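You operate a simulated robot arm through the tools that you are given. There is no shell and no other tool.

You run a simulated robot arm. Do the job below in one go: nothing can be reset, and whatever is moved stays where it is left.

JOB
Water the brown plant pot on the plant saucer, then stand it back in its place.
Fine: put the can back; leave the other plant dry. Set down upright: what you pick out, watering can.

Only the result counts: the job must be done as asked and must still hold three seconds after the hand-in. Knocking over, shifting, dropping, spilling or breaking anything else fails it.

ROBOT AND FRAMES
A 7-joint arm with a three-finger gripper, fixed in place. Base frame: the origin is on the floor under the middle of its stand, x ahead of it, y to its left, z up. Units: mm, degrees, N and s.
It reaches about 1342 mm from its shoulder. Its first joint turns from -166.0 to 166.0 degrees. Payload 2.69 kg.
The tool frame sits at the grasp point between the pads (the TCP): z along the fingers, y along the line on which they close. The tips reach 30 mm beyond it. The gripper opens to 128 mm; its body begins 117 mm behind the TCP.
Orientation is that of the tool frame in the base frame, as a unit quaternion [x, y, z, w]. With the fingers straight down and closing along the base's y, the tool's x points along the base's -x, its y along +y and its z along -z.

CONTROLS
- The arm moves only by the tool arm_command. Its argument "increments" is a list that holds one entry, the list of rows, each a list of 7 numbers: the shift along the tool's x, y, z in units of 25 mm (1.0 is 25 mm), then the turn, a rotation vector about the tool's x, y, z in units of 4 degrees (1.0 is 4 degrees), then the finger opening in mm, from 0 to 128. In form: [[[x, y, z, ax, ay, az, claw], ...]]. A call has 1 to 20 rows; each row shifts and turns the commanded pose from where the row before left it, along the tool's axes as they then stand. A call with a number of a shift or a turn outside -1 to 1 is refused whole. A row lasts 0.2 s, in which the tool goes at most 50 mm and 8.6 degrees; a call with a longer step from one row to the next is refused whole, and so is a gripper value outside its range. A pose out of reach is approached as far as the arm can. The call stops where the force on the tool passes 40 N (or 10 N more than at its start, if that is more) or the arm is blocked; 0.2 s more then pass. Each finger travels about 127 mm/s and halts on what it meets, pressing with about 22 N; the grip force reading is that of the motor and also rises with nothing between the fingers. The clock runs only during rows and for 0.2 s after the last one: add rows that do not move to give the fingers time. It gives the time, the measured TCP pose, the force on the tool (base axes), the opening and the grip force at its end, in the units of the frame above (readings bear some noise), with the torque about the TCP (base axes, N m) and any sound that the robot's microphone picked up, and new pictures: "views" is both (left out), scene, wrist or none.
- Cameras (640 x 400 px; columns grow to the right, rows downward): "scene" is fixed at [47.7, -650.6, 1567.3]; the picture's right is [0.93, -0.38, 0.00], its down [-0.11, -0.28, -0.95] and it looks along [0.36, 0.88, -0.30] (base axes); focal length 367 px, centre (320, 200). "wrist" rides on the gripper at [58, 54, -131] in the tool frame; the picture's right is [-0.68, 0.74, 0.00], its down [-0.62, -0.57, -0.55] and it looks along [-0.40, -0.37, 0.84] (tool axes); focal length 234 px, centre (320, 200). There is no depth. A picture from a camera that has moved, and an enlarged one, comes with that camera's place and axes in the base frame and with its lens.
- lift_body(by): moves the trunk up (or, below 0, down) by that many mm; the arm rides with it, the base frame stays. It gives what a move gives, with no picture.
- close_up(camera, box): a new picture of the part [left, top, right, bottom] of that camera's present view, enlarged. It takes no simulated time.
- sign_off(): hands the job in; it is judged then, once.

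Places have to be worked out from the pictures, the camera data and where the tool is seen. Open the gripper and draw the arm clear of the work before you hand the job in, unless the task says otherwise.

The tools are called after ">>>" by a JSON object that holds its "op" and its "data". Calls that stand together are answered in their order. arm_command: Moves the arm, as the interface text tells. Its arguments: {"type":"object","properties":{"increments":{"type":"array","items":{"type":"array","items":{"type":"array","items":{"type":"number"}}}},"views":{"type":"string","enum":["both","scene","wrist","none"]}},"required":["increments"]} The other tools are called the same way: lift_body (by) moves the trunk up or down; close_up (camera, box) takes an enlarged picture of a part of a camera's view; sign_off () hands the job in.

At the start:

```text
clock: 0.0
ee_pos: [797.1, 54.1, 1331.8]
tcp_rot: [0.0, 1.0, -0.001, 0.0]
ft_force: [0.1, -0.3, 0.2]
torque: [0.02, 0.01, 0.01]
opening: 128.0
grip_force: 0.1
trunk travel left (down, up): [-175.0, 175.0]
```

scene: 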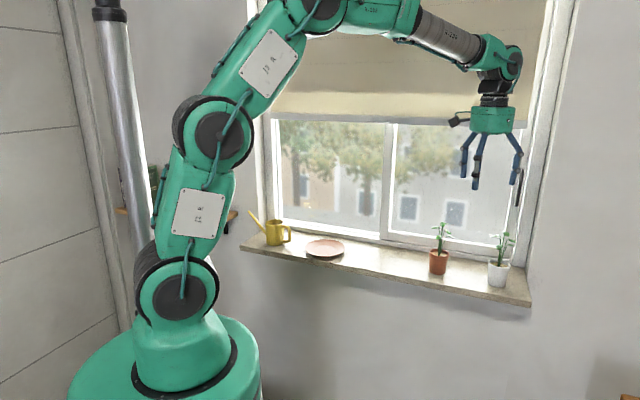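
wrist: 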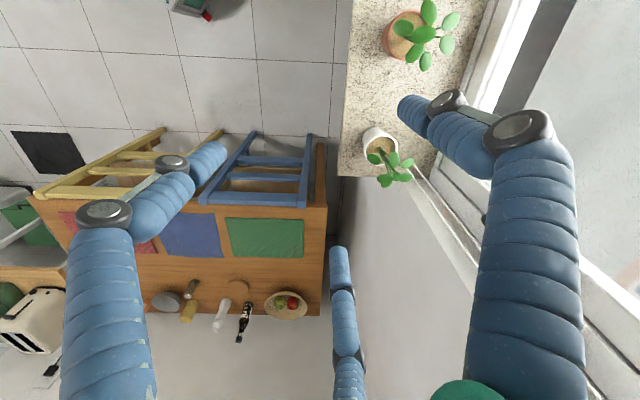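

I'll start with enlarged views of the sill, to find the can, the saucer and the two pots before moving anything.

>>> {"op": "close_up", "data": {"camera": "scene", "box": [230, 190, 390, 290]}}

>>> {"op": "close_up", "data": {"camera": "scene", "box": [390, 210, 550, 310]}}

>>> {"op": "close_up", "data": {"camera": "wrist", "box": [320, 0, 520, 200]}}

```text
4.00 times, centred on (310, 240) of scene
camera zoom: at [47.7, -650.6, 1567.3], right [0.93, -0.38, 0.0], down [-0.11, -0.28, -0.95], along [0.36, 0.88, -0.3], focal length 1466 px, centre (360, 40)
```

zoom: 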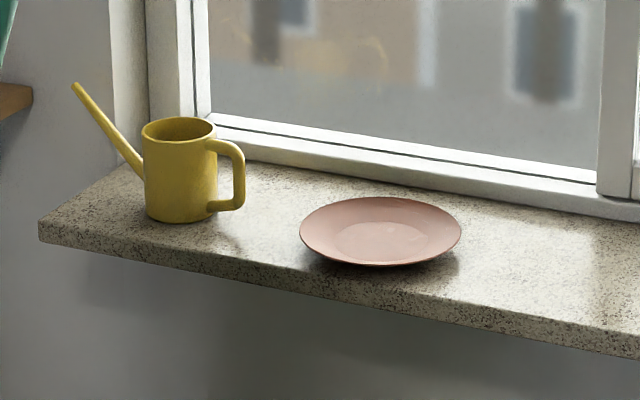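

```text
4.00 times, centred on (470, 260) of scene
camera zoom: at [47.7, -650.6, 1567.3], right [0.93, -0.38, 0.0], down [-0.11, -0.28, -0.95], along [0.36, 0.88, -0.3], focal length 1466 px, centre (-280, -40)
```

zoom: 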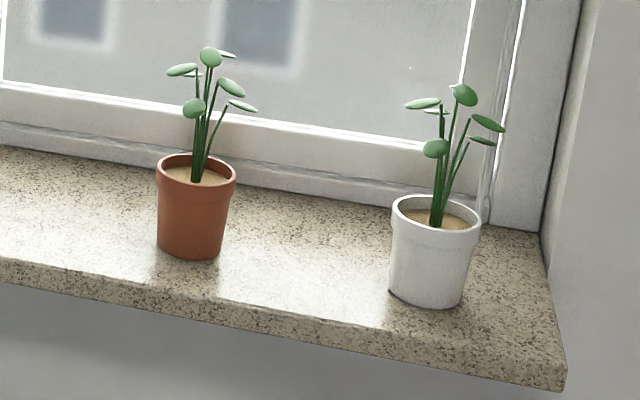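

```text
2.00 times, centred on (420, 100) of wrist
camera zoom: at [739.0, 108.2, 1463.2], right [0.68, 0.74, 0.0], down [0.62, -0.57, 0.55], along [0.4, -0.37, -0.84], focal length 468 px, centre (120, 400)
```

zoom: 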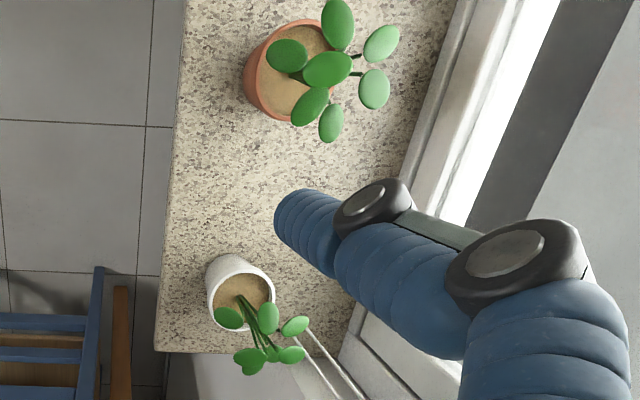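

The pots, saucer and can all sit on a sill that runs at about 45° to the base axes, with its top near z≈975. I'll check the finger geometry next, because it decides how I grip round objects.

>>> {"op": "close_up", "data": {"camera": "scene", "box": [430, 100, 550, 210]}}

>>> {"op": "close_up", "data": {"camera": "wrist", "box": [40, 60, 600, 400]}}

```text
3.64 times, centred on (490, 155) of scene
camera zoom: at [47.7, -650.6, 1567.3], right [0.93, -0.38, 0.0], down [-0.11, -0.28, -0.95], along [0.36, 0.88, -0.3], focal length 1333 px, centre (-298, 364)
```

zoom: 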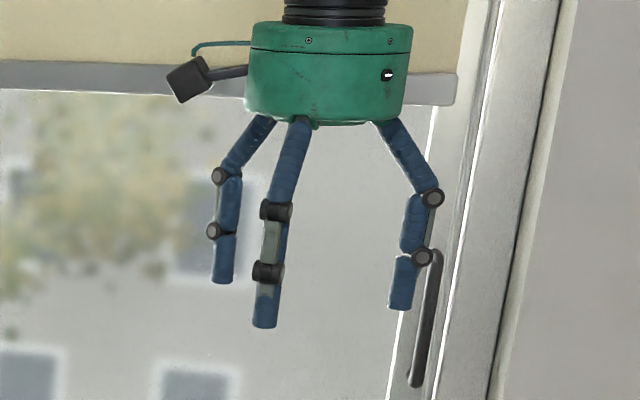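

```text
1.14 times, centred on (320, 230) of wrist
camera zoom: at [739.0, 108.2, 1463.2], right [0.68, 0.74, 0.0], down [0.62, -0.57, 0.55], along [0.4, -0.37, -0.84], focal length 268 px, centre (320, 166)
```

zoom: 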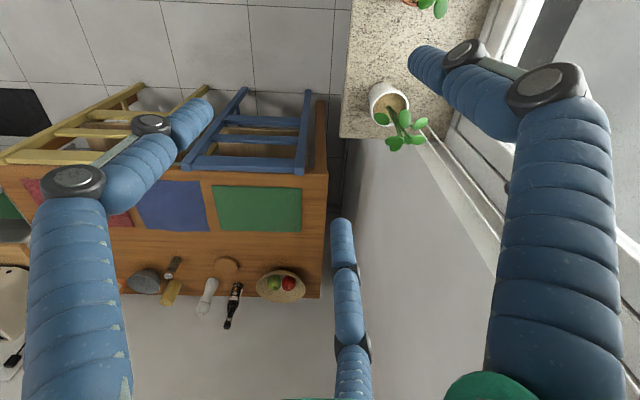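

The gripper is a three-jaw centric type, with fingers at the tool's +y and at ±x/-y. I put the brown pot near (817, 213) with its rim around z 1045. I'll move above it at a safe height for better views.

>>> {"op": "arm_command", "data": {"increments": [[[-0.2, 1, 0, 0, 0, 0, 128], [-0.2, 1, 0, 0, 0, 0, 128], [-0.2, 1, 0, 0, 0, 0, 128], [-0.2, 1, 0, 0, 0, 0, 128], [0, 1, 0, 0, 0, 0, 128], [0, 1, 0, 0, 0, 0, 128], [0, 0.4, 0, 0, 0, 0, 128]]], "views": "both"}}

```text
clock: 1.6
ee_pos: [819.1, 213.8, 1332.1]
tcp_rot: [0.0, 1.0, 0.0, -0.001]
ft_force: [-0.2, 0.4, -0.1]
torque: [-0.02, 0.0, -0.02]
opening: 128.0
grip_force: 0.1
trunk travel left (down, up): [-175.0, 175.0]
camera wrist: at [759.2, 269.0, 1463.2], right [0.68, 0.74, 0.0], down [0.62, -0.57, 0.55], along [0.4, -0.37, -0.84], focal length 234 px, centre (320, 200)
```

scene: 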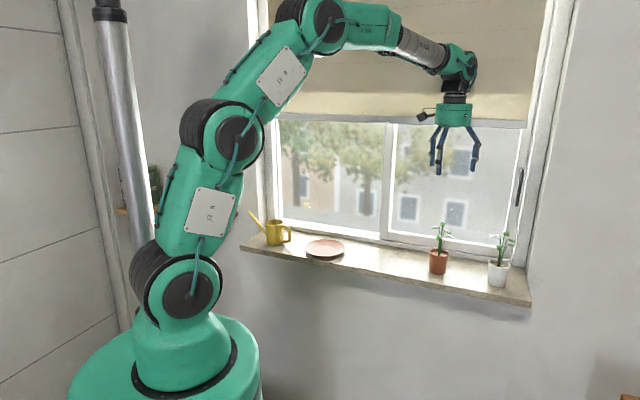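
wrist: 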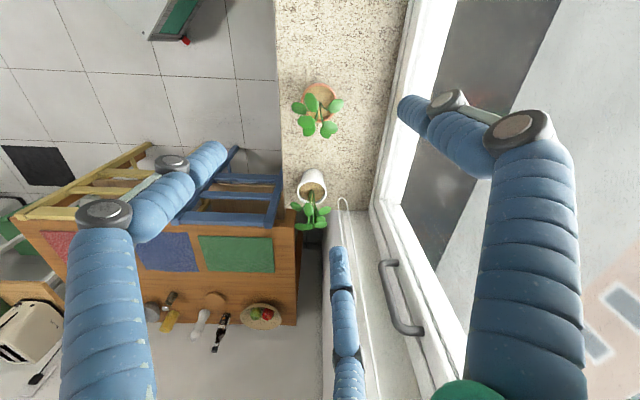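

The wrist camera now sees both pots along the sill. I'll enlarge that part to measure their rims.

>>> {"op": "close_up", "data": {"camera": "wrist", "box": [270, 70, 370, 150]}}

>>> {"op": "close_up", "data": {"camera": "wrist", "box": [260, 150, 360, 240]}}

>>> {"op": "close_up", "data": {"camera": "scene", "box": [400, 215, 480, 285]}}

```text
5.00 times, centred on (320, 110) of wrist
camera zoom: at [759.2, 269.0, 1463.2], right [0.68, 0.74, 0.0], down [0.62, -0.57, 0.55], along [0.4, -0.37, -0.84], focal length 1171 px, centre (320, 650)
```

zoom: 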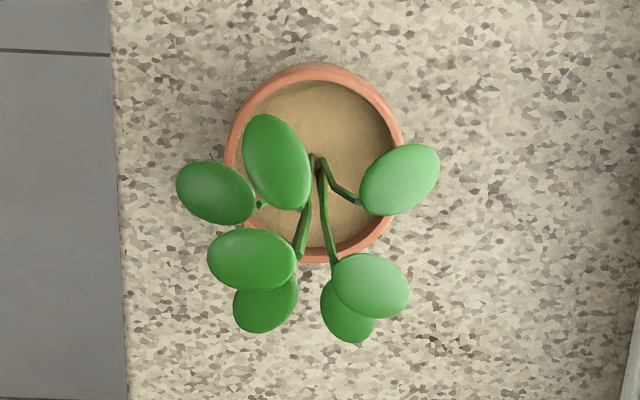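

```text
4.44 times, centred on (310, 195) of wrist
camera zoom: at [759.2, 269.0, 1463.2], right [0.68, 0.74, 0.0], down [0.62, -0.57, 0.55], along [0.4, -0.37, -0.84], focal length 1041 px, centre (364, 222)
```

zoom: 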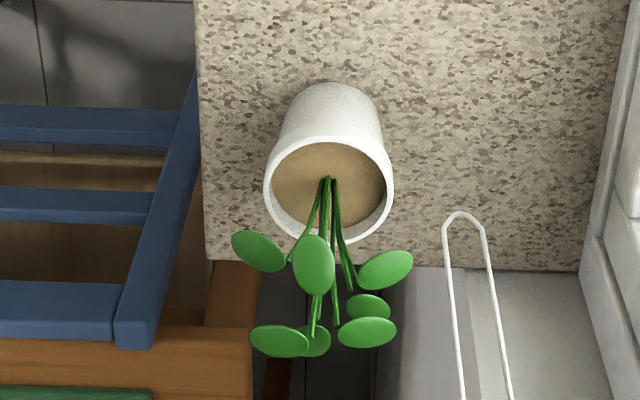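

```text
5.71 times, centred on (440, 250) of scene
camera zoom: at [47.7, -650.6, 1567.3], right [0.93, -0.38, 0.0], down [-0.11, -0.28, -0.95], along [0.36, 0.88, -0.3], focal length 2095 px, centre (-366, -86)
```

zoom: 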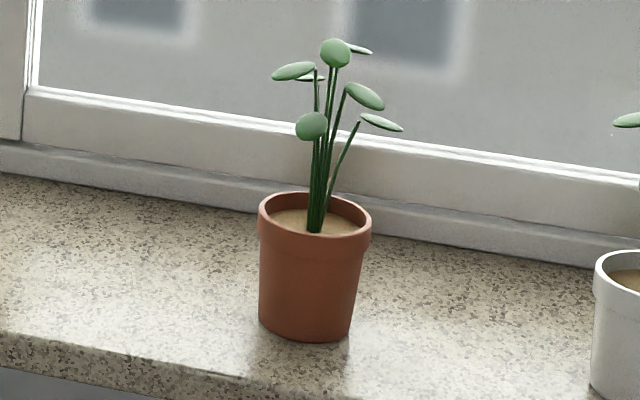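

Two wrist views agree on the brown pot: rim centre about (814, 215), rim z ≈1043, base on the sill at z ≈978. The white pot is near (935, 84). Next I'll scout the can and saucer at the same safe height.

>>> {"op": "arm_command", "data": {"increments": [[[1, 1, 0, 0, 0, 0, 128], [1, 1, 0, 0, 0, 0, 128], [1, 1, 0, 0, 0, 0, 128], [1, 1, 0, 0, 0, 0, 128], [1, 1, 0, 0, 0, 0, 128], [1, 1, 0, 0, 0, 0, 128], [1, 1, 0, 0, 0, 0, 128], [1, 1, 0, 0, 0, 0, 128], [1, 1, 0, 0, 0, 0, 128], [1, 1, 0, 0, 0, 0, 128], [1, 1, 0, 0, 0, 0, 128], [1, 1, 0, 0, 0, 0, 128], [1, 1, 0, 0, 0, 0, 128], [1, 1, 0, 0, 0, 0, 128], [1, 1, 0, 0, 0, 0, 128]]], "views": "both"}}

```text
clock: 4.8
ee_pos: [443.1, 589.5, 1333.1]
tcp_rot: [0.0, 1.0, 0.0, 0.0]
ft_force: [0.0, -0.8, -0.2]
torque: [-0.01, 0.01, -0.01]
opening: 128.1
grip_force: 0.3
trunk travel left (down, up): [-175.0, 175.0]
camera wrist: at [384.6, 644.0, 1463.9], right [0.68, 0.74, 0.0], down [0.62, -0.57, 0.55], along [0.4, -0.37, -0.84], focal length 234 px, centre (320, 200)
```

scene: 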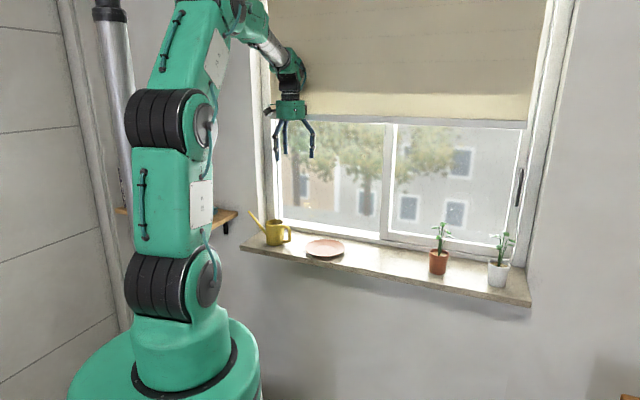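
wrist: 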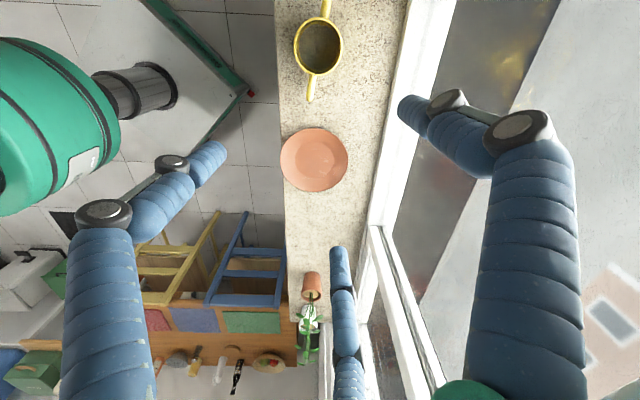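

Can and saucer are both in the wrist view now, so I'll enlarge them to measure their centres and the spout and handle directions.

>>> {"op": "close_up", "data": {"camera": "wrist", "box": [270, 0, 370, 105]}}

>>> {"op": "close_up", "data": {"camera": "wrist", "box": [265, 110, 365, 210]}}

>>> {"op": "close_up", "data": {"camera": "scene", "box": [235, 200, 355, 275]}}

```text
3.81 times, centred on (320, 52) of wrist
camera zoom: at [384.6, 644.0, 1463.9], right [0.68, 0.74, 0.0], down [0.62, -0.57, 0.55], along [0.4, -0.37, -0.84], focal length 892 px, centre (320, 762)
```

zoom: 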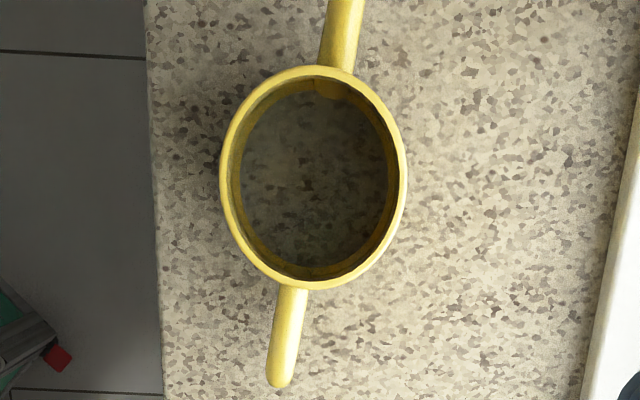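

```text
4.00 times, centred on (315, 160) of wrist
camera zoom: at [384.6, 644.0, 1463.9], right [0.68, 0.74, 0.0], down [0.62, -0.57, 0.55], along [0.4, -0.37, -0.84], focal length 937 px, centre (340, 360)
```

zoom: 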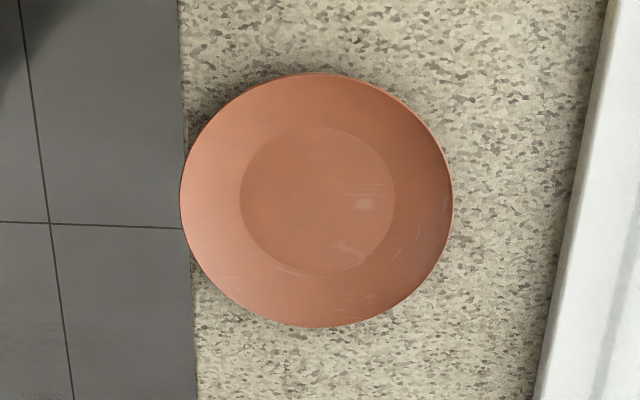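

```text
5.33 times, centred on (295, 238) of scene
camera zoom: at [47.7, -650.6, 1567.3], right [0.93, -0.38, 0.0], down [-0.11, -0.28, -0.95], along [0.36, 0.88, -0.3], focal length 1955 px, centre (453, 0)
```

zoom: 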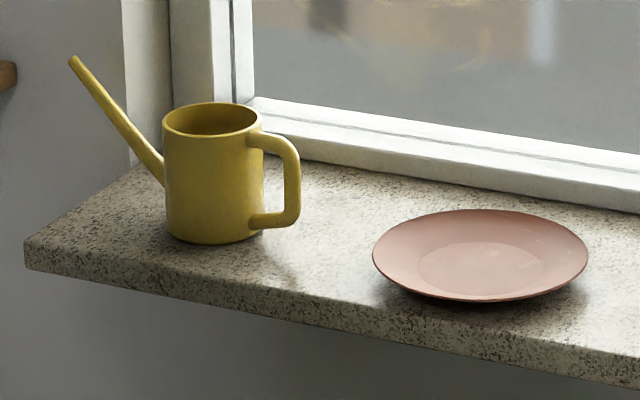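

The can's body centre is about (383, 642), with the handle pointing to roughly -55° and the spout opposite. The saucer's centre is about (530, 492). I'll go back over the brown pot and turn the fingers about 47°, so they come down between the leaves.

>>> {"op": "arm_command", "data": {"increments": [[[-1, -1, 0, 0, 0, 0, 128], [-1, -1, 0, 0, 0, 0, 128], [-1, -1, 0, 0, 0, 0, 128], [-1, -1, 0, 0, 0, 0, 128], [-1, -1, 0, 0, 0, 0, 128], [-1, -1, 0, 0, 0, 0, 128], [-1, -1, 0, 0, 0, 0, 128], [-1, -1, 0, 0, 0, 0, 128], [-1, -1, 0, 0, 0, 0, 128], [-1, -1, 0, 0, 0, 0, 128], [-1, -1, 0, 0, 0, 0, 128], [-1, -1, 0, 0, 0, 0, 128], [-1, -1, 0, 0, 0, 0, 128], [-1, -1, 0, 0, 0, 0, 128], [-1, -1, 0, 0, 0, 0, 128], [0, 0, 0, 0, 0, 0, 128]]], "views": "none"}}

>>> {"op": "arm_command", "data": {"increments": [[[0, 0, 0, 0, 0, -1, 128], [0, 0, 0, 0, 0, -1, 128], [0, 0, 0, 0, 0, -1, 128], [0, 0, 0, 0, 0, -1, 128], [0, 0, 0, 0, 0, -1, 128], [0, 0, 0, 0, 0, -1, 128], [0, 0, 0, 0, 0, -1, 128], [0, 0, 0, 0, 0, -1, 128], [0, 0, 0, 0, 0, -1, 128], [0, 0, 0, 0, 0, -1, 128], [0, 0, 0, 0, 0, -1, 128], [0, 0, 0, 0, 0, -0.75, 128], [0, 0, 0, 0, 0, 0, 128]]], "views": "both"}}

```text
clock: 6.9
ee_pos: [672.2, 363.0, 1330.8]
tcp_rot: [-0.002, 1.0, 0.0, -0.002]
ft_force: [-3.5, 0.7, -0.3]
torque: [-0.13, -0.32, 0.2]
opening: 128.1
grip_force: 0.0
trunk travel left (down, up): [-175.0, 175.0]
stopped in row 10: the force on the tool passed its limit at 80 N (the readings are from after the stop); the commanded pose is now the measured one
```

```text
clock: 9.7
ee_pos: [673.7, 362.3, 1329.5]
tcp_rot: [-0.401, 0.916, 0.0, -0.002]
ft_force: [-0.2, 0.0, -0.3]
torque: [-0.01, 0.01, -0.03]
opening: 128.1
grip_force: 0.1
trunk travel left (down, up): [-175.0, 175.0]
camera wrist: at [594.2, 357.2, 1461.3], right [-0.08, 1.0, 0.0], down [0.84, 0.07, 0.55], along [0.54, 0.05, -0.84], focal length 234 px, centre (320, 200)
```

scene: 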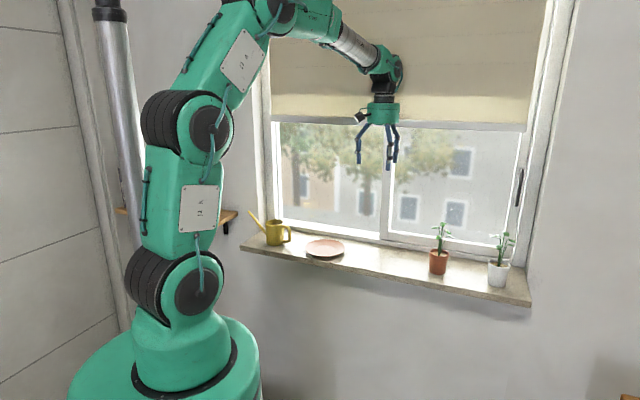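
wrist: 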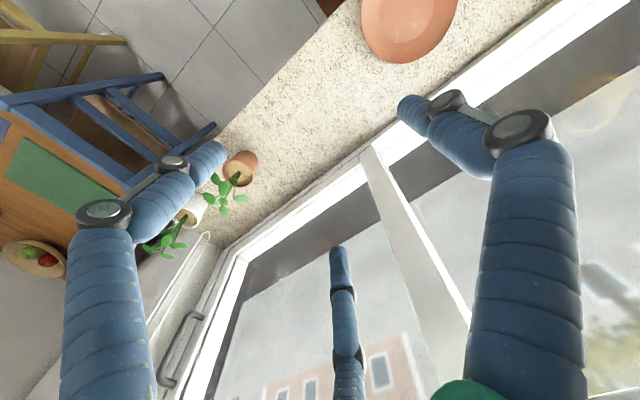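

On the way back something pushed on the tool in -x. The residual torque puts the contact about 95 mm above the TCP on the window-side finger, around (684, 420, 1425). I'll look closely at that area before going on.

>>> {"op": "close_up", "data": {"camera": "scene", "box": [340, 80, 440, 180]}}

>>> {"op": "close_up", "data": {"camera": "scene", "box": [390, 210, 550, 310]}}

>>> {"op": "close_up", "data": {"camera": "wrist", "box": [340, 60, 640, 260]}}

```text
4.00 times, centred on (390, 130) of scene
camera zoom: at [47.7, -650.6, 1567.3], right [0.93, -0.38, 0.0], down [-0.11, -0.28, -0.95], along [0.36, 0.88, -0.3], focal length 1466 px, centre (40, 480)
```

zoom: 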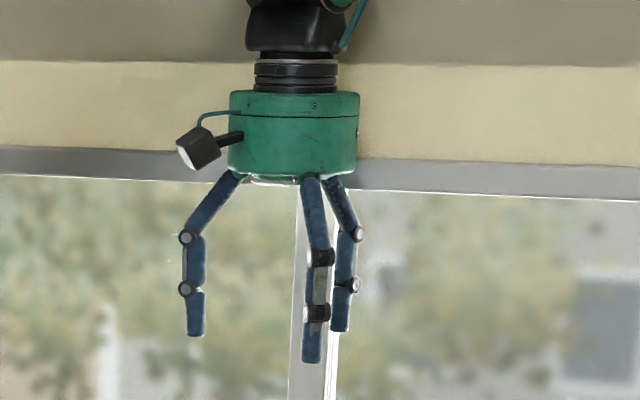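

```text
4.00 times, centred on (470, 260) of scene
camera zoom: at [47.7, -650.6, 1567.3], right [0.93, -0.38, 0.0], down [-0.11, -0.28, -0.95], along [0.36, 0.88, -0.3], focal length 1466 px, centre (-280, -40)
```

zoom: 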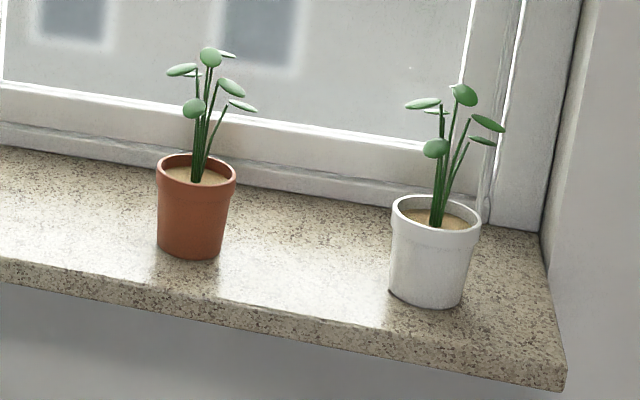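

```text
2.00 times, centred on (490, 160) of wrist
camera zoom: at [594.2, 357.2, 1461.3], right [-0.08, 1.0, 0.0], down [0.84, 0.07, 0.55], along [0.54, 0.05, -0.84], focal length 468 px, centre (-20, 280)
```

zoom: 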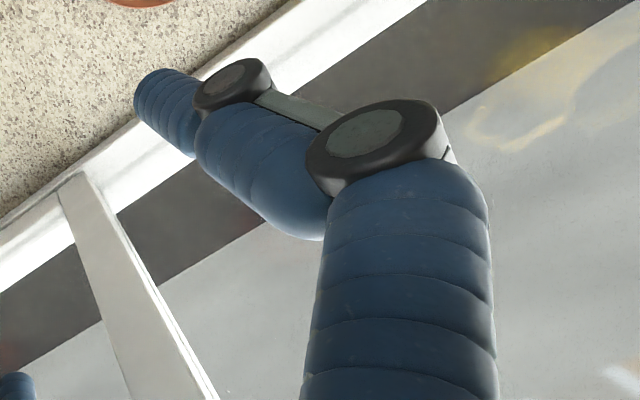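

I see no obstacle there. The residual torque also fits an inertial jerk acting at the hand's centre of mass. I'll continue to the pot more slowly and watch the force.

>>> {"op": "arm_command", "data": {"increments": [[[0.03, -0.55, 0, 0, 0, 0, 128], [0.03, -0.55, 0, 0, 0, 0, 128], [0.03, -0.55, 0, 0, 0, 0, 128], [0.03, -0.55, 0, 0, 0, 0, 128], [0.03, -0.55, 0, 0, 0, 0, 128], [0.03, -0.55, 0, 0, 0, 0, 128], [0.03, -0.55, 0, 0, 0, 0, 128], [0.03, -0.55, 0, 0, 0, 0, 128], [0.03, -0.55, 0, 0, 0, 0, 128], [0.03, -0.55, 0, 0, 0, 0, 128], [0.03, -0.55, 0, 0, 0, 0, 128], [0.03, -0.55, 0, 0, 0, 0, 128], [0.03, -0.55, 0, 0, 0, 0, 128], [0.03, -0.55, 0, 0, 0, 0, 128], [0.03, -0.5, 0, 0, 0, 0, 128], [0, 0, 0, 0, 0, 0, 128]]], "views": "both"}}

```text
clock: 13.1
ee_pos: [816.1, 214.4, 1328.7]
tcp_rot: [-0.401, 0.916, 0.0, -0.001]
ft_force: [0.0, 0.1, 0.1]
torque: [0.03, -0.01, 0.02]
opening: 128.0
grip_force: 0.1
trunk travel left (down, up): [-175.0, 175.0]
camera wrist: at [737.1, 208.7, 1460.8], right [-0.08, 1.0, 0.0], down [0.84, 0.07, 0.54], along [0.54, 0.04, -0.84], focal length 234 px, centre (320, 200)
```

scene: 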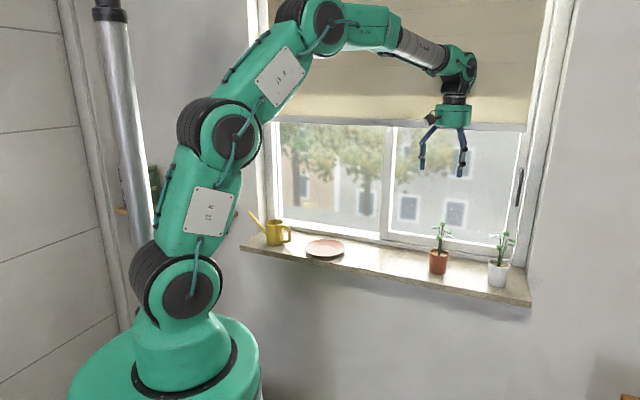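
wrist: 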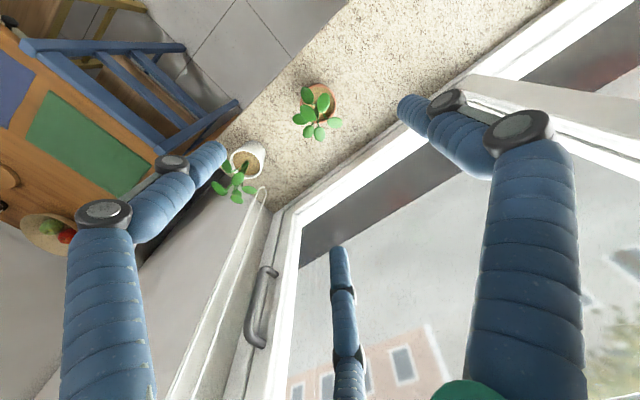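

The slow move ran smoothly, with no force. I'll check how well the pot is centred under the tool before descending.

>>> {"op": "close_up", "data": {"camera": "wrist", "box": [270, 65, 370, 145]}}

```text
5.00 times, centred on (320, 105) of wrist
camera zoom: at [737.1, 208.7, 1460.8], right [-0.08, 1.0, 0.0], down [0.84, 0.07, 0.54], along [0.54, 0.04, -0.84], focal length 1171 px, centre (320, 675)
```

zoom: 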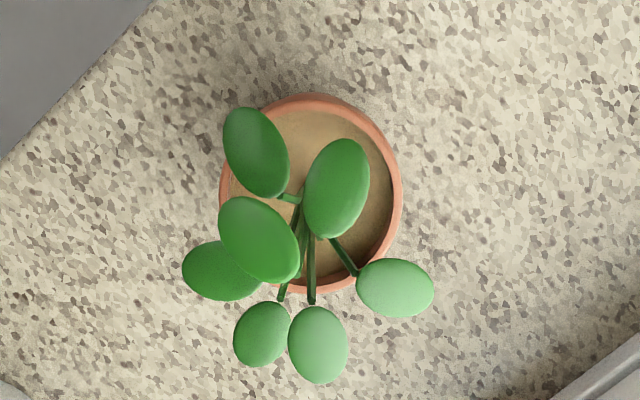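

The pot is centred to within about 2-3 mm. I'll turn another 9° for leaf clearance, trim the position and descend to z≈1120, where the fingers surround the foliage.

>>> {"op": "arm_command", "data": {"increments": [[[0, 0, 0, 0, 0, -0.75, 128], [0, 0, 0, 0, 0, -0.75, 128], [0, 0, 0, 0, 0, -0.75, 128], [0.04, -0.03, 0, 0, 0, 0, 128], [0, 0, 0.6, 0, 0, 0, 128], [0, 0, 0.6, 0, 0, 0, 128], [0, 0, 0.6, 0, 0, 0, 128], [0, 0, 0.6, 0, 0, 0, 128], [0, 0, 0.6, 0, 0, 0, 128], [0, 0, 0.6, 0, 0, 0, 128], [0, 0, 0.6, 0, 0, 0, 128], [0, 0, 0.6, 0, 0, 0, 128], [0, 0, 0.6, 0, 0, 0, 128], [0, 0, 0.6, 0, 0, 0, 128], [0, 0, 0.6, 0, 0, 0, 128], [0, 0, 0.6, 0, 0, 0, 128], [0, 0, 0.6, 0, 0, 0, 128], [0, 0, 0.5, 0, 0, 0, 128], [0, 0, 0, 0, 0, 0, 128]]], "views": "both"}}

```text
clock: 17.1
ee_pos: [817.2, 214.4, 1122.1]
tcp_rot: [-0.47, 0.882, 0.002, -0.001]
ft_force: [0.2, -0.7, 0.4]
torque: [-0.01, 0.02, 0.0]
opening: 127.8
grip_force: 0.1
trunk travel left (down, up): [-175.0, 175.0]
camera wrist: at [738.5, 196.2, 1254.3], right [-0.24, 0.97, 0.0], down [0.81, 0.2, 0.55], along [0.53, 0.13, -0.84], focal length 234 px, centre (320, 200)
```

scene: 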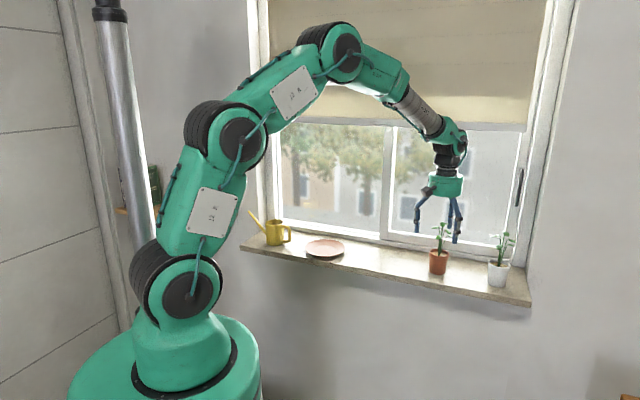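
wrist: 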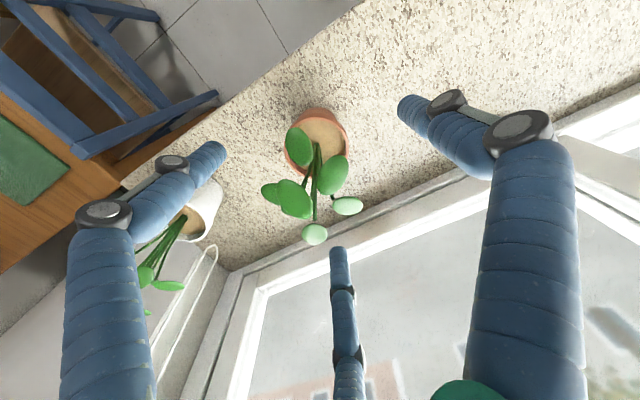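

I'll zoom in to fine-check the centring.

>>> {"op": "close_up", "data": {"camera": "wrist", "box": [250, 90, 390, 250]}}

>>> {"op": "close_up", "data": {"camera": "scene", "box": [395, 160, 515, 290]}}

```text
2.50 times, centred on (320, 170) of wrist
camera zoom: at [738.5, 196.2, 1254.3], right [-0.24, 0.97, 0.0], down [0.81, 0.2, 0.55], along [0.53, 0.13, -0.84], focal length 585 px, centre (320, 275)
```

zoom: 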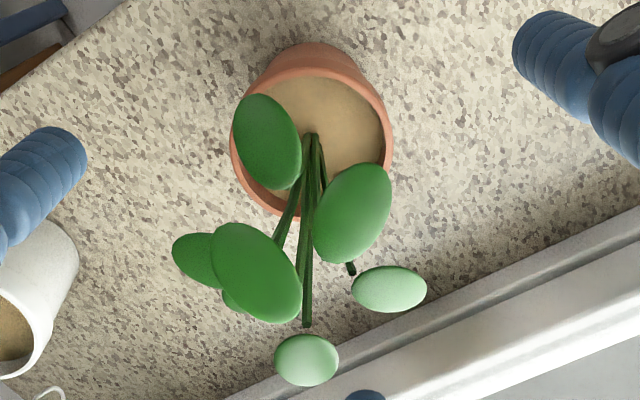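

```text
3.08 times, centred on (455, 225) of scene
camera zoom: at [47.7, -650.6, 1567.3], right [0.93, -0.38, 0.0], down [-0.11, -0.28, -0.95], along [0.36, 0.88, -0.3], focal length 1128 px, centre (-95, 123)
```

zoom: 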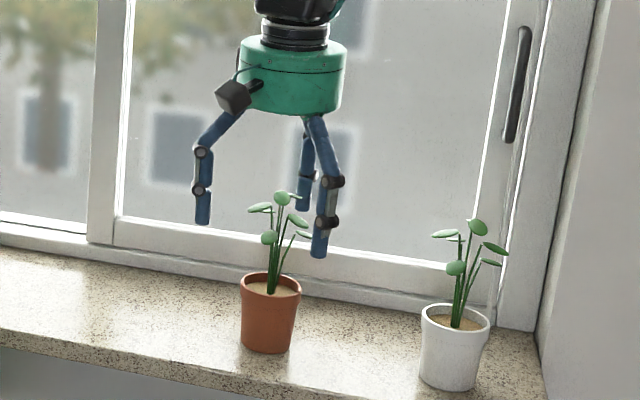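

The pot is about 2.5 mm toward -y of the tool axis. I'll correct that and descend slowly to TCP z≈1040, just below the rim, while watching the force in case leaves touch the palm.

>>> {"op": "arm_command", "data": {"increments": [[[0.066, -0.073, 0, 0, 0, 0, 128], [0, 0, 0.4, 0, 0, 0, 128], [0, 0, 0.4, 0, 0, 0, 128], [0, 0, 0.4, 0, 0, 0, 128], [0, 0, 0.4, 0, 0, 0, 128], [0, 0, 0.4, 0, 0, 0, 128], [0, 0, 0.4, 0, 0, 0, 128], [0, 0, 0.4, 0, 0, 0, 128], [0, 0, 0.4, 0, 0, 0, 128], [0, 0, 0, 0, 0, 0, 128]]], "views": "both"}}

```text
clock: 19.3
ee_pos: [816.2, 211.0, 1042.1]
tcp_rot: [-0.47, 0.883, 0.001, -0.001]
ft_force: [-0.1, -1.0, 0.1]
torque: [0.0, 0.02, 0.01]
opening: 128.1
grip_force: 0.1
trunk travel left (down, up): [-175.0, 175.0]
camera wrist: at [738.4, 193.1, 1173.3], right [-0.24, 0.97, 0.0], down [0.81, 0.2, 0.54], along [0.53, 0.13, -0.84], focal length 234 px, centre (320, 200)
```

scene: 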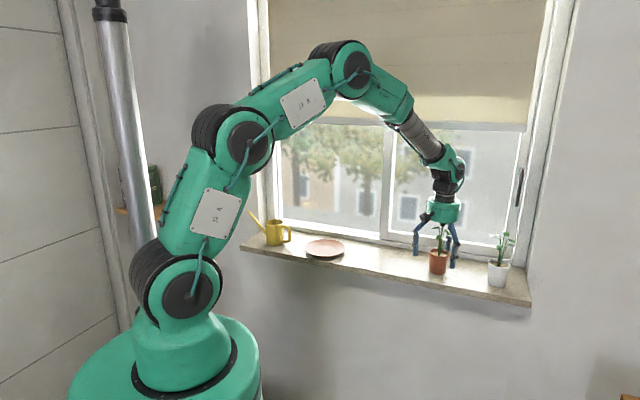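
wrist: 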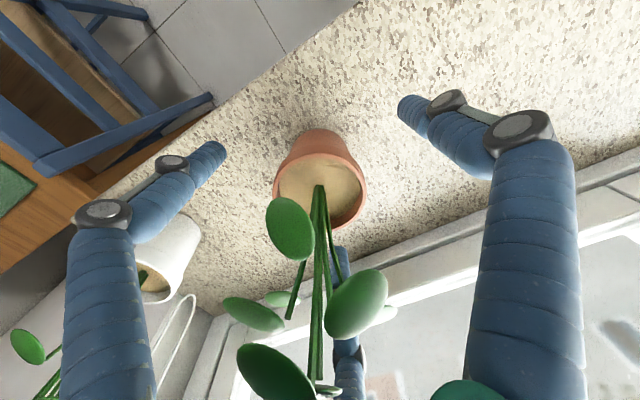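

>>> {"op": "close_up", "data": {"camera": "scene", "box": [400, 190, 500, 285]}}

>>> {"op": "close_up", "data": {"camera": "wrist", "box": [220, 110, 420, 240]}}

```text
4.21 times, centred on (450, 238) of scene
camera zoom: at [47.7, -650.6, 1567.3], right [0.93, -0.38, 0.0], down [-0.11, -0.28, -0.95], along [0.36, 0.88, -0.3], focal length 1544 px, centre (-227, 42)
```

zoom: 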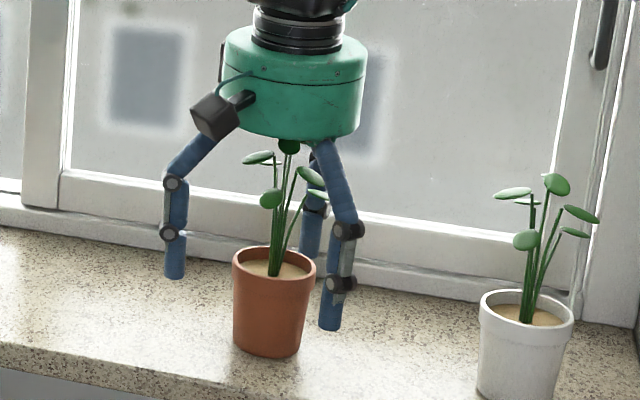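

```text
3.08 times, centred on (320, 175) of wrist
camera zoom: at [738.4, 193.1, 1173.3], right [-0.24, 0.97, 0.0], down [0.81, 0.2, 0.54], along [0.53, 0.13, -0.84], focal length 720 px, centre (320, 277)
```

zoom: 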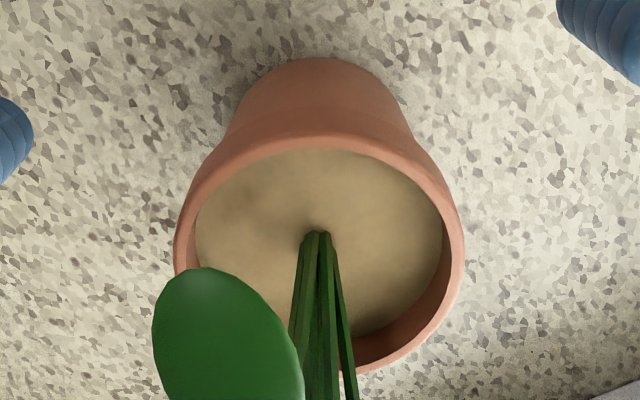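

The palm clears the top leaf by roughly 9 mm and the pot is centred. I'll go 4 mm lower so the pads sit on the collar, then close the fingers.

>>> {"op": "arm_command", "data": {"increments": [[[0, 0, 0.16, 0, 0, 0, 128], [0, 0, 0, 0, 0, 0, 100], [0, 0, 0, 0, 0, 0, 80], [0, 0, 0, 0, 0, 0, 66], [0, 0, 0, 0, 0, 0, 55], [0, 0, 0, 0, 0, 0, 45], [0, 0, 0, 0, 0, 0, 45], [0, 0, 0, 0, 0, 0, 45], [0, 0, 0, 0, 0, 0, 45]]], "views": "both"}}

```text
clock: 21.3
ee_pos: [815.8, 212.2, 1037.7]
tcp_rot: [-0.471, 0.882, 0.0, -0.002]
ft_force: [1.4, 0.9, 2.2]
torque: [0.01, -0.09, -0.01]
opening: 59.4
grip_force: 21.7
trunk travel left (down, up): [-175.0, 175.0]
camera wrist: at [738.7, 193.4, 1169.7], right [-0.24, 0.97, 0.0], down [0.81, 0.2, 0.55], along [0.53, 0.13, -0.84], focal length 234 px, centre (320, 200)
```

scene: 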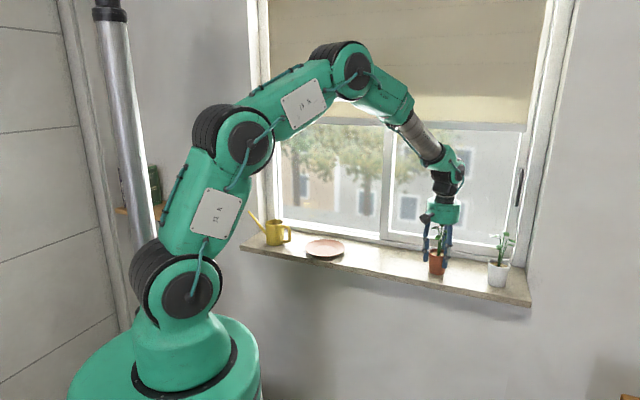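
wrist: 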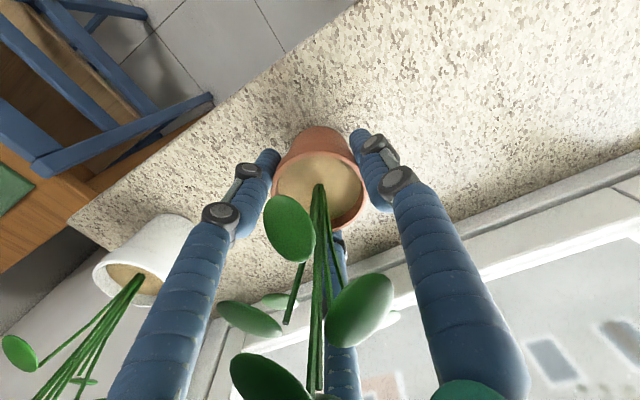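

The pot is gripped (opening 59, grip force 22 N). I'll lift it gently and check.

>>> {"op": "arm_command", "data": {"increments": [[[0, 0, -0.15, 0, 0, 0, 45], [0, 0, -0.25, 0, 0, 0, 45], [0, 0, -0.4, 0, 0, 0, 45], [0, 0, -0.4, 0, 0, 0, 45], [0, 0, -0.4, 0, 0, 0, 45], [0, 0, 0, 0, 0, 0, 45]]], "views": "both"}}

```text
clock: 22.7
ee_pos: [815.5, 212.6, 1076.9]
tcp_rot: [-0.471, 0.882, 0.001, -0.002]
ft_force: [-0.3, -0.8, -2.4]
torque: [-0.02, -0.02, 0.0]
opening: 59.2
grip_force: 22.5
trunk travel left (down, up): [-175.0, 175.0]
camera wrist: at [738.3, 193.4, 1209.2], right [-0.24, 0.97, 0.0], down [0.81, 0.2, 0.54], along [0.53, 0.13, -0.84], focal length 234 px, centre (320, 200)
```

scene: 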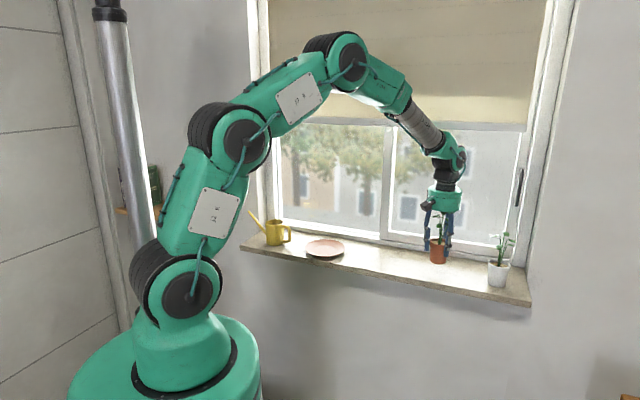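
wrist: 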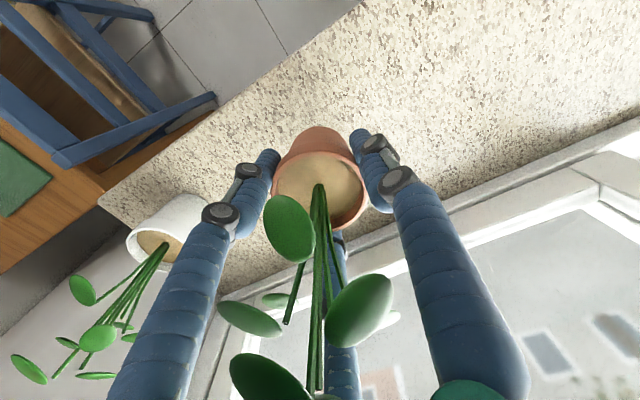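

The lift is clean (about 2.4 N of weight). I'll carry the pot along the sill toward the saucer at (530, 492) in small steps, rising slightly.

>>> {"op": "arm_command", "data": {"increments": [[[-0.04, 0.2, -0.1, 0, 0, 0, 45], [-0.074, 0.4, -0.1, 0, 0, 0, 45], [-0.111, 0.6, -0.1, 0, 0, 0, 45], [-0.111, 0.6, -0.1, 0, 0, 0, 45], [-0.111, 0.6, -0.1, 0, 0, 0, 45], [-0.111, 0.6, -0.1, 0, 0, 0, 45], [-0.111, 0.6, -0.1, 0, 0, 0, 45], [-0.111, 0.6, -0.1, 0, 0, 0, 45], [-0.111, 0.6, -0.1, 0, 0, 0, 45], [-0.111, 0.6, -0.1, 0, 0, 0, 45], [-0.111, 0.6, 0, 0, 0, 0, 45], [-0.111, 0.6, 0, 0, 0, 0, 45], [-0.111, 0.6, 0, 0, 0, 0, 45], [-0.074, 0.4, 0, 0, 0, 0, 45], [0, 0, 0, 0, 0, 0, 45]]], "views": "both"}}

```text
clock: 25.9
ee_pos: [678.2, 346.7, 1101.9]
tcp_rot: [-0.471, 0.882, 0.0, -0.001]
ft_force: [0.7, 0.1, -1.0]
torque: [0.02, -0.02, -0.01]
opening: 59.2
grip_force: 21.9
trunk travel left (down, up): [-175.0, 175.0]
camera wrist: at [600.9, 328.3, 1234.6], right [-0.24, 0.97, 0.0], down [0.81, 0.2, 0.54], along [0.53, 0.13, -0.84], focal length 234 px, centre (320, 200)
```

scene: 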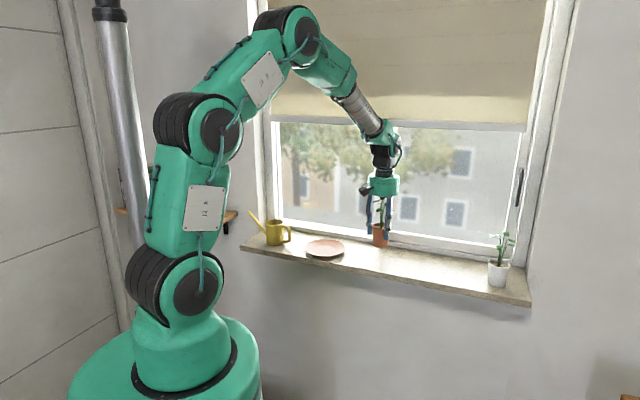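
wrist: 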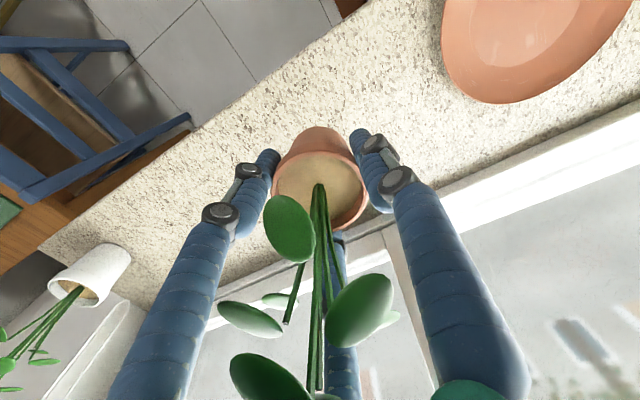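

On track at (678, 347) with a steady grip. I'll continue to above the saucer.

>>> {"op": "arm_command", "data": {"increments": [[[-0.04, 0.22, 0, 0, 0, 0, 45], [-0.074, 0.4, 0, 0, 0, 0, 45], [-0.112, 0.6, 0, 0, 0, 0, 45], [-0.112, 0.6, 0, 0, 0, 0, 45], [-0.112, 0.6, 0, 0, 0, 0, 45], [-0.112, 0.6, 0, 0, 0, 0, 45], [-0.112, 0.6, 0, 0, 0, 0, 45], [-0.112, 0.6, 0, 0, 0, 0, 45], [-0.112, 0.6, 0, 0, 0, 0, 45], [-0.112, 0.6, 0, 0, 0, 0, 45], [-0.112, 0.6, 0, 0, 0, 0, 45], [-0.112, 0.6, 0, 0, 0, 0, 45], [-0.112, 0.6, 0, 0, 0, 0, 45], [-0.112, 0.6, 0, 0, 0, 0, 45], [-0.054, 0.3, 0, 0, 0, 0, 45], [0, 0, 0, 0, 0, 0, 45]]], "views": "both"}}

>>> {"op": "close_up", "data": {"camera": "wrist", "box": [200, 40, 460, 240]}}

>>> {"op": "close_up", "data": {"camera": "scene", "box": [260, 180, 380, 270]}}

```text
clock: 29.3
ee_pos: [529.4, 489.8, 1103.3]
tcp_rot: [-0.471, 0.882, 0.001, -0.002]
ft_force: [0.2, -0.1, -1.7]
torque: [0.01, -0.04, 0.01]
opening: 59.0
grip_force: 22.2
trunk travel left (down, up): [-175.0, 175.0]
camera wrist: at [452.2, 472.4, 1235.6], right [-0.24, 0.97, 0.0], down [0.81, 0.2, 0.54], along [0.53, 0.13, -0.84], focal length 234 px, centre (320, 200)
```

scene: 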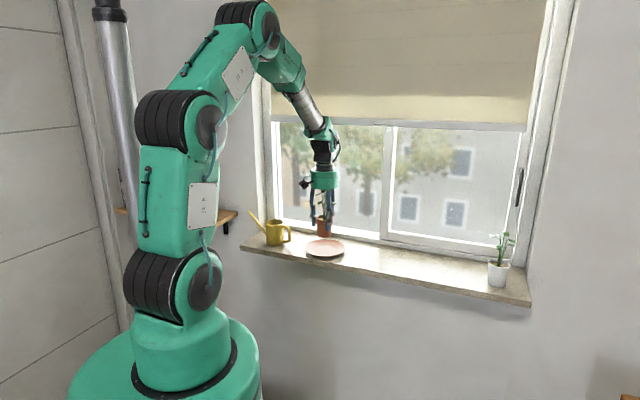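
wrist: 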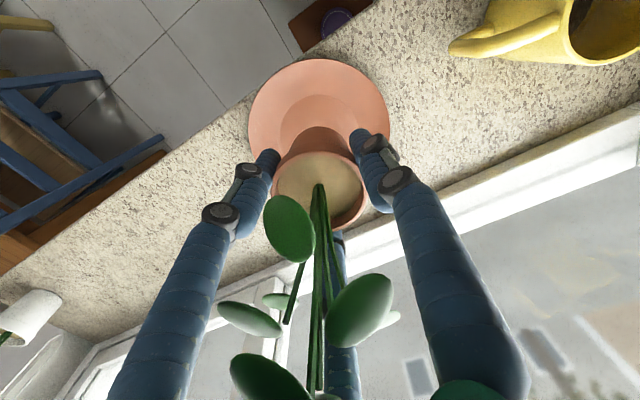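

```text
2.00 times, centred on (330, 140) of wrist
camera zoom: at [452.2, 472.4, 1235.6], right [-0.24, 0.97, 0.0], down [0.81, 0.2, 0.54], along [0.53, 0.13, -0.84], focal length 468 px, centre (300, 320)
```

zoom: 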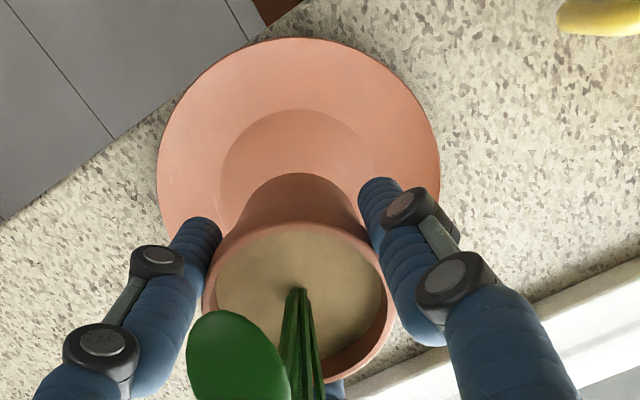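

```text
4.44 times, centred on (320, 225) of scene
camera zoom: at [47.7, -650.6, 1567.3], right [0.93, -0.38, 0.0], down [-0.11, -0.28, -0.95], along [0.36, 0.88, -0.3], focal length 1629 px, centre (320, 89)
```

zoom: 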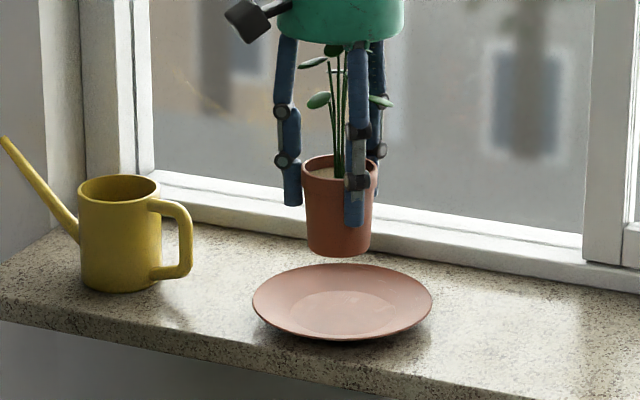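

The saucer centre looks about 3 mm further toward +x than the tool. I'll correct that and lower to about 10 mm above the saucer.

>>> {"op": "arm_command", "data": {"increments": [[[-0.076, -0.07, 0, 0, 0, 0, 45], [0, 0, 0.3, 0, 0, 0, 45], [0, 0, 0.4, 0, 0, 0, 45], [0, 0, 0.4, 0, 0, 0, 45], [0, 0, 0.4, 0, 0, 0, 45], [0, 0, 0.3, 0, 0, 0, 45], [0, 0, 0.2, 0, 0, 0, 45], [0, 0, 0, 0, 0, 0, 45]]], "views": "both"}}

>>> {"op": "close_up", "data": {"camera": "wrist", "box": [200, 60, 460, 240]}}

>>> {"op": "close_up", "data": {"camera": "scene", "box": [270, 190, 380, 270]}}

```text
clock: 31.1
ee_pos: [532.9, 491.7, 1054.4]
tcp_rot: [-0.471, 0.882, 0.001, -0.002]
ft_force: [0.2, -1.1, -2.4]
torque: [0.03, -0.02, 0.02]
opening: 59.2
grip_force: 21.7
trunk travel left (down, up): [-175.0, 175.0]
camera wrist: at [455.0, 473.7, 1185.3], right [-0.24, 0.97, 0.0], down [0.81, 0.2, 0.55], along [0.53, 0.13, -0.84], focal length 234 px, centre (320, 200)
```

scene: 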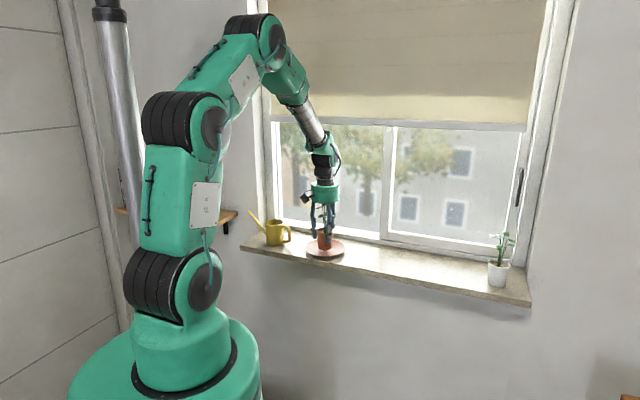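
wrist: 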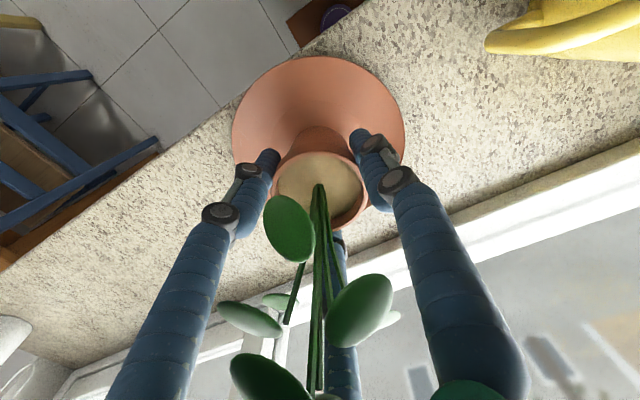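

```text
2.22 times, centred on (330, 150) of wrist
camera zoom: at [455.0, 473.7, 1185.3], right [-0.24, 0.97, 0.0], down [0.81, 0.2, 0.55], along [0.53, 0.13, -0.84], focal length 520 px, centre (298, 311)
```

zoom: 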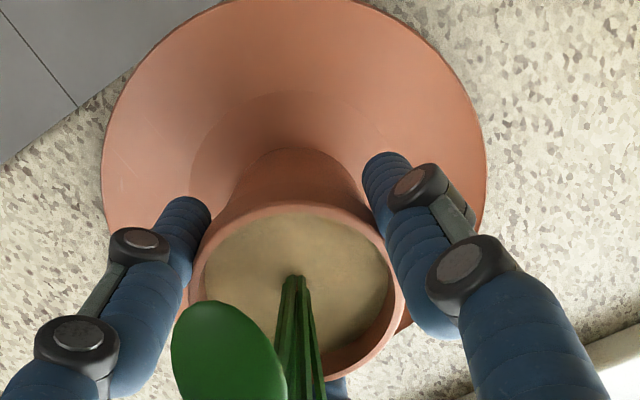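

```text
5.00 times, centred on (325, 230) of scene
camera zoom: at [47.7, -650.6, 1567.3], right [0.93, -0.38, 0.0], down [-0.11, -0.28, -0.95], along [0.36, 0.88, -0.3], focal length 1833 px, centre (295, 50)
```

zoom: 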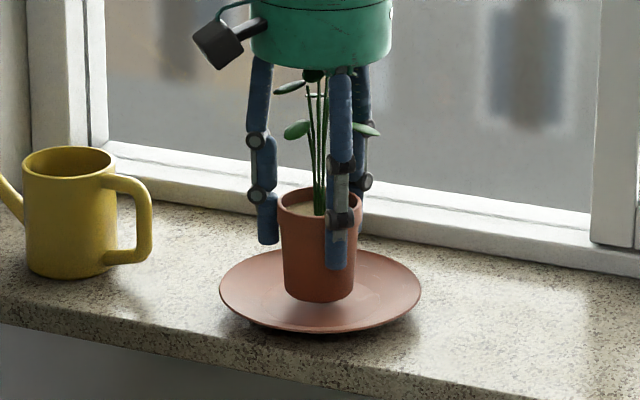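

Well centred. The pot's underside is about 17 mm above sill level, so I'll lower in small steps and watch for contact.

>>> {"op": "arm_command", "data": {"increments": [[[0, 0, 0.16, 0, 0, 0, 45], [0, 0, 0.16, 0, 0, 0, 45], [0, 0, 0.08, 0, 0, 0, 45], [0, 0, 0, 0, 0, 0, 45]]], "views": "none"}}

>>> {"op": "arm_command", "data": {"increments": [[[0, 0, 0.04, 0, 0, 0, 45], [0, 0, 0.04, 0, 0, 0, 45], [0, 0, 0, 0, 0, 0, 45]]], "views": "none"}}

```text
clock: 32.1
ee_pos: [532.7, 491.4, 1043.7]
tcp_rot: [-0.471, 0.882, 0.001, -0.002]
ft_force: [-0.2, -1.2, 4.6]
torque: [0.01, -0.06, -0.01]
opening: 59.1
grip_force: 22.2
trunk travel left (down, up): [-175.0, 175.0]
```

```text
clock: 32.9
ee_pos: [532.5, 490.7, 1042.2]
tcp_rot: [-0.471, 0.882, 0.002, 0.0]
ft_force: [-0.2, -0.2, 16.4]
torque: [0.01, -0.03, -0.02]
opening: 59.3
grip_force: 21.5
trunk travel left (down, up): [-175.0, 175.0]
```

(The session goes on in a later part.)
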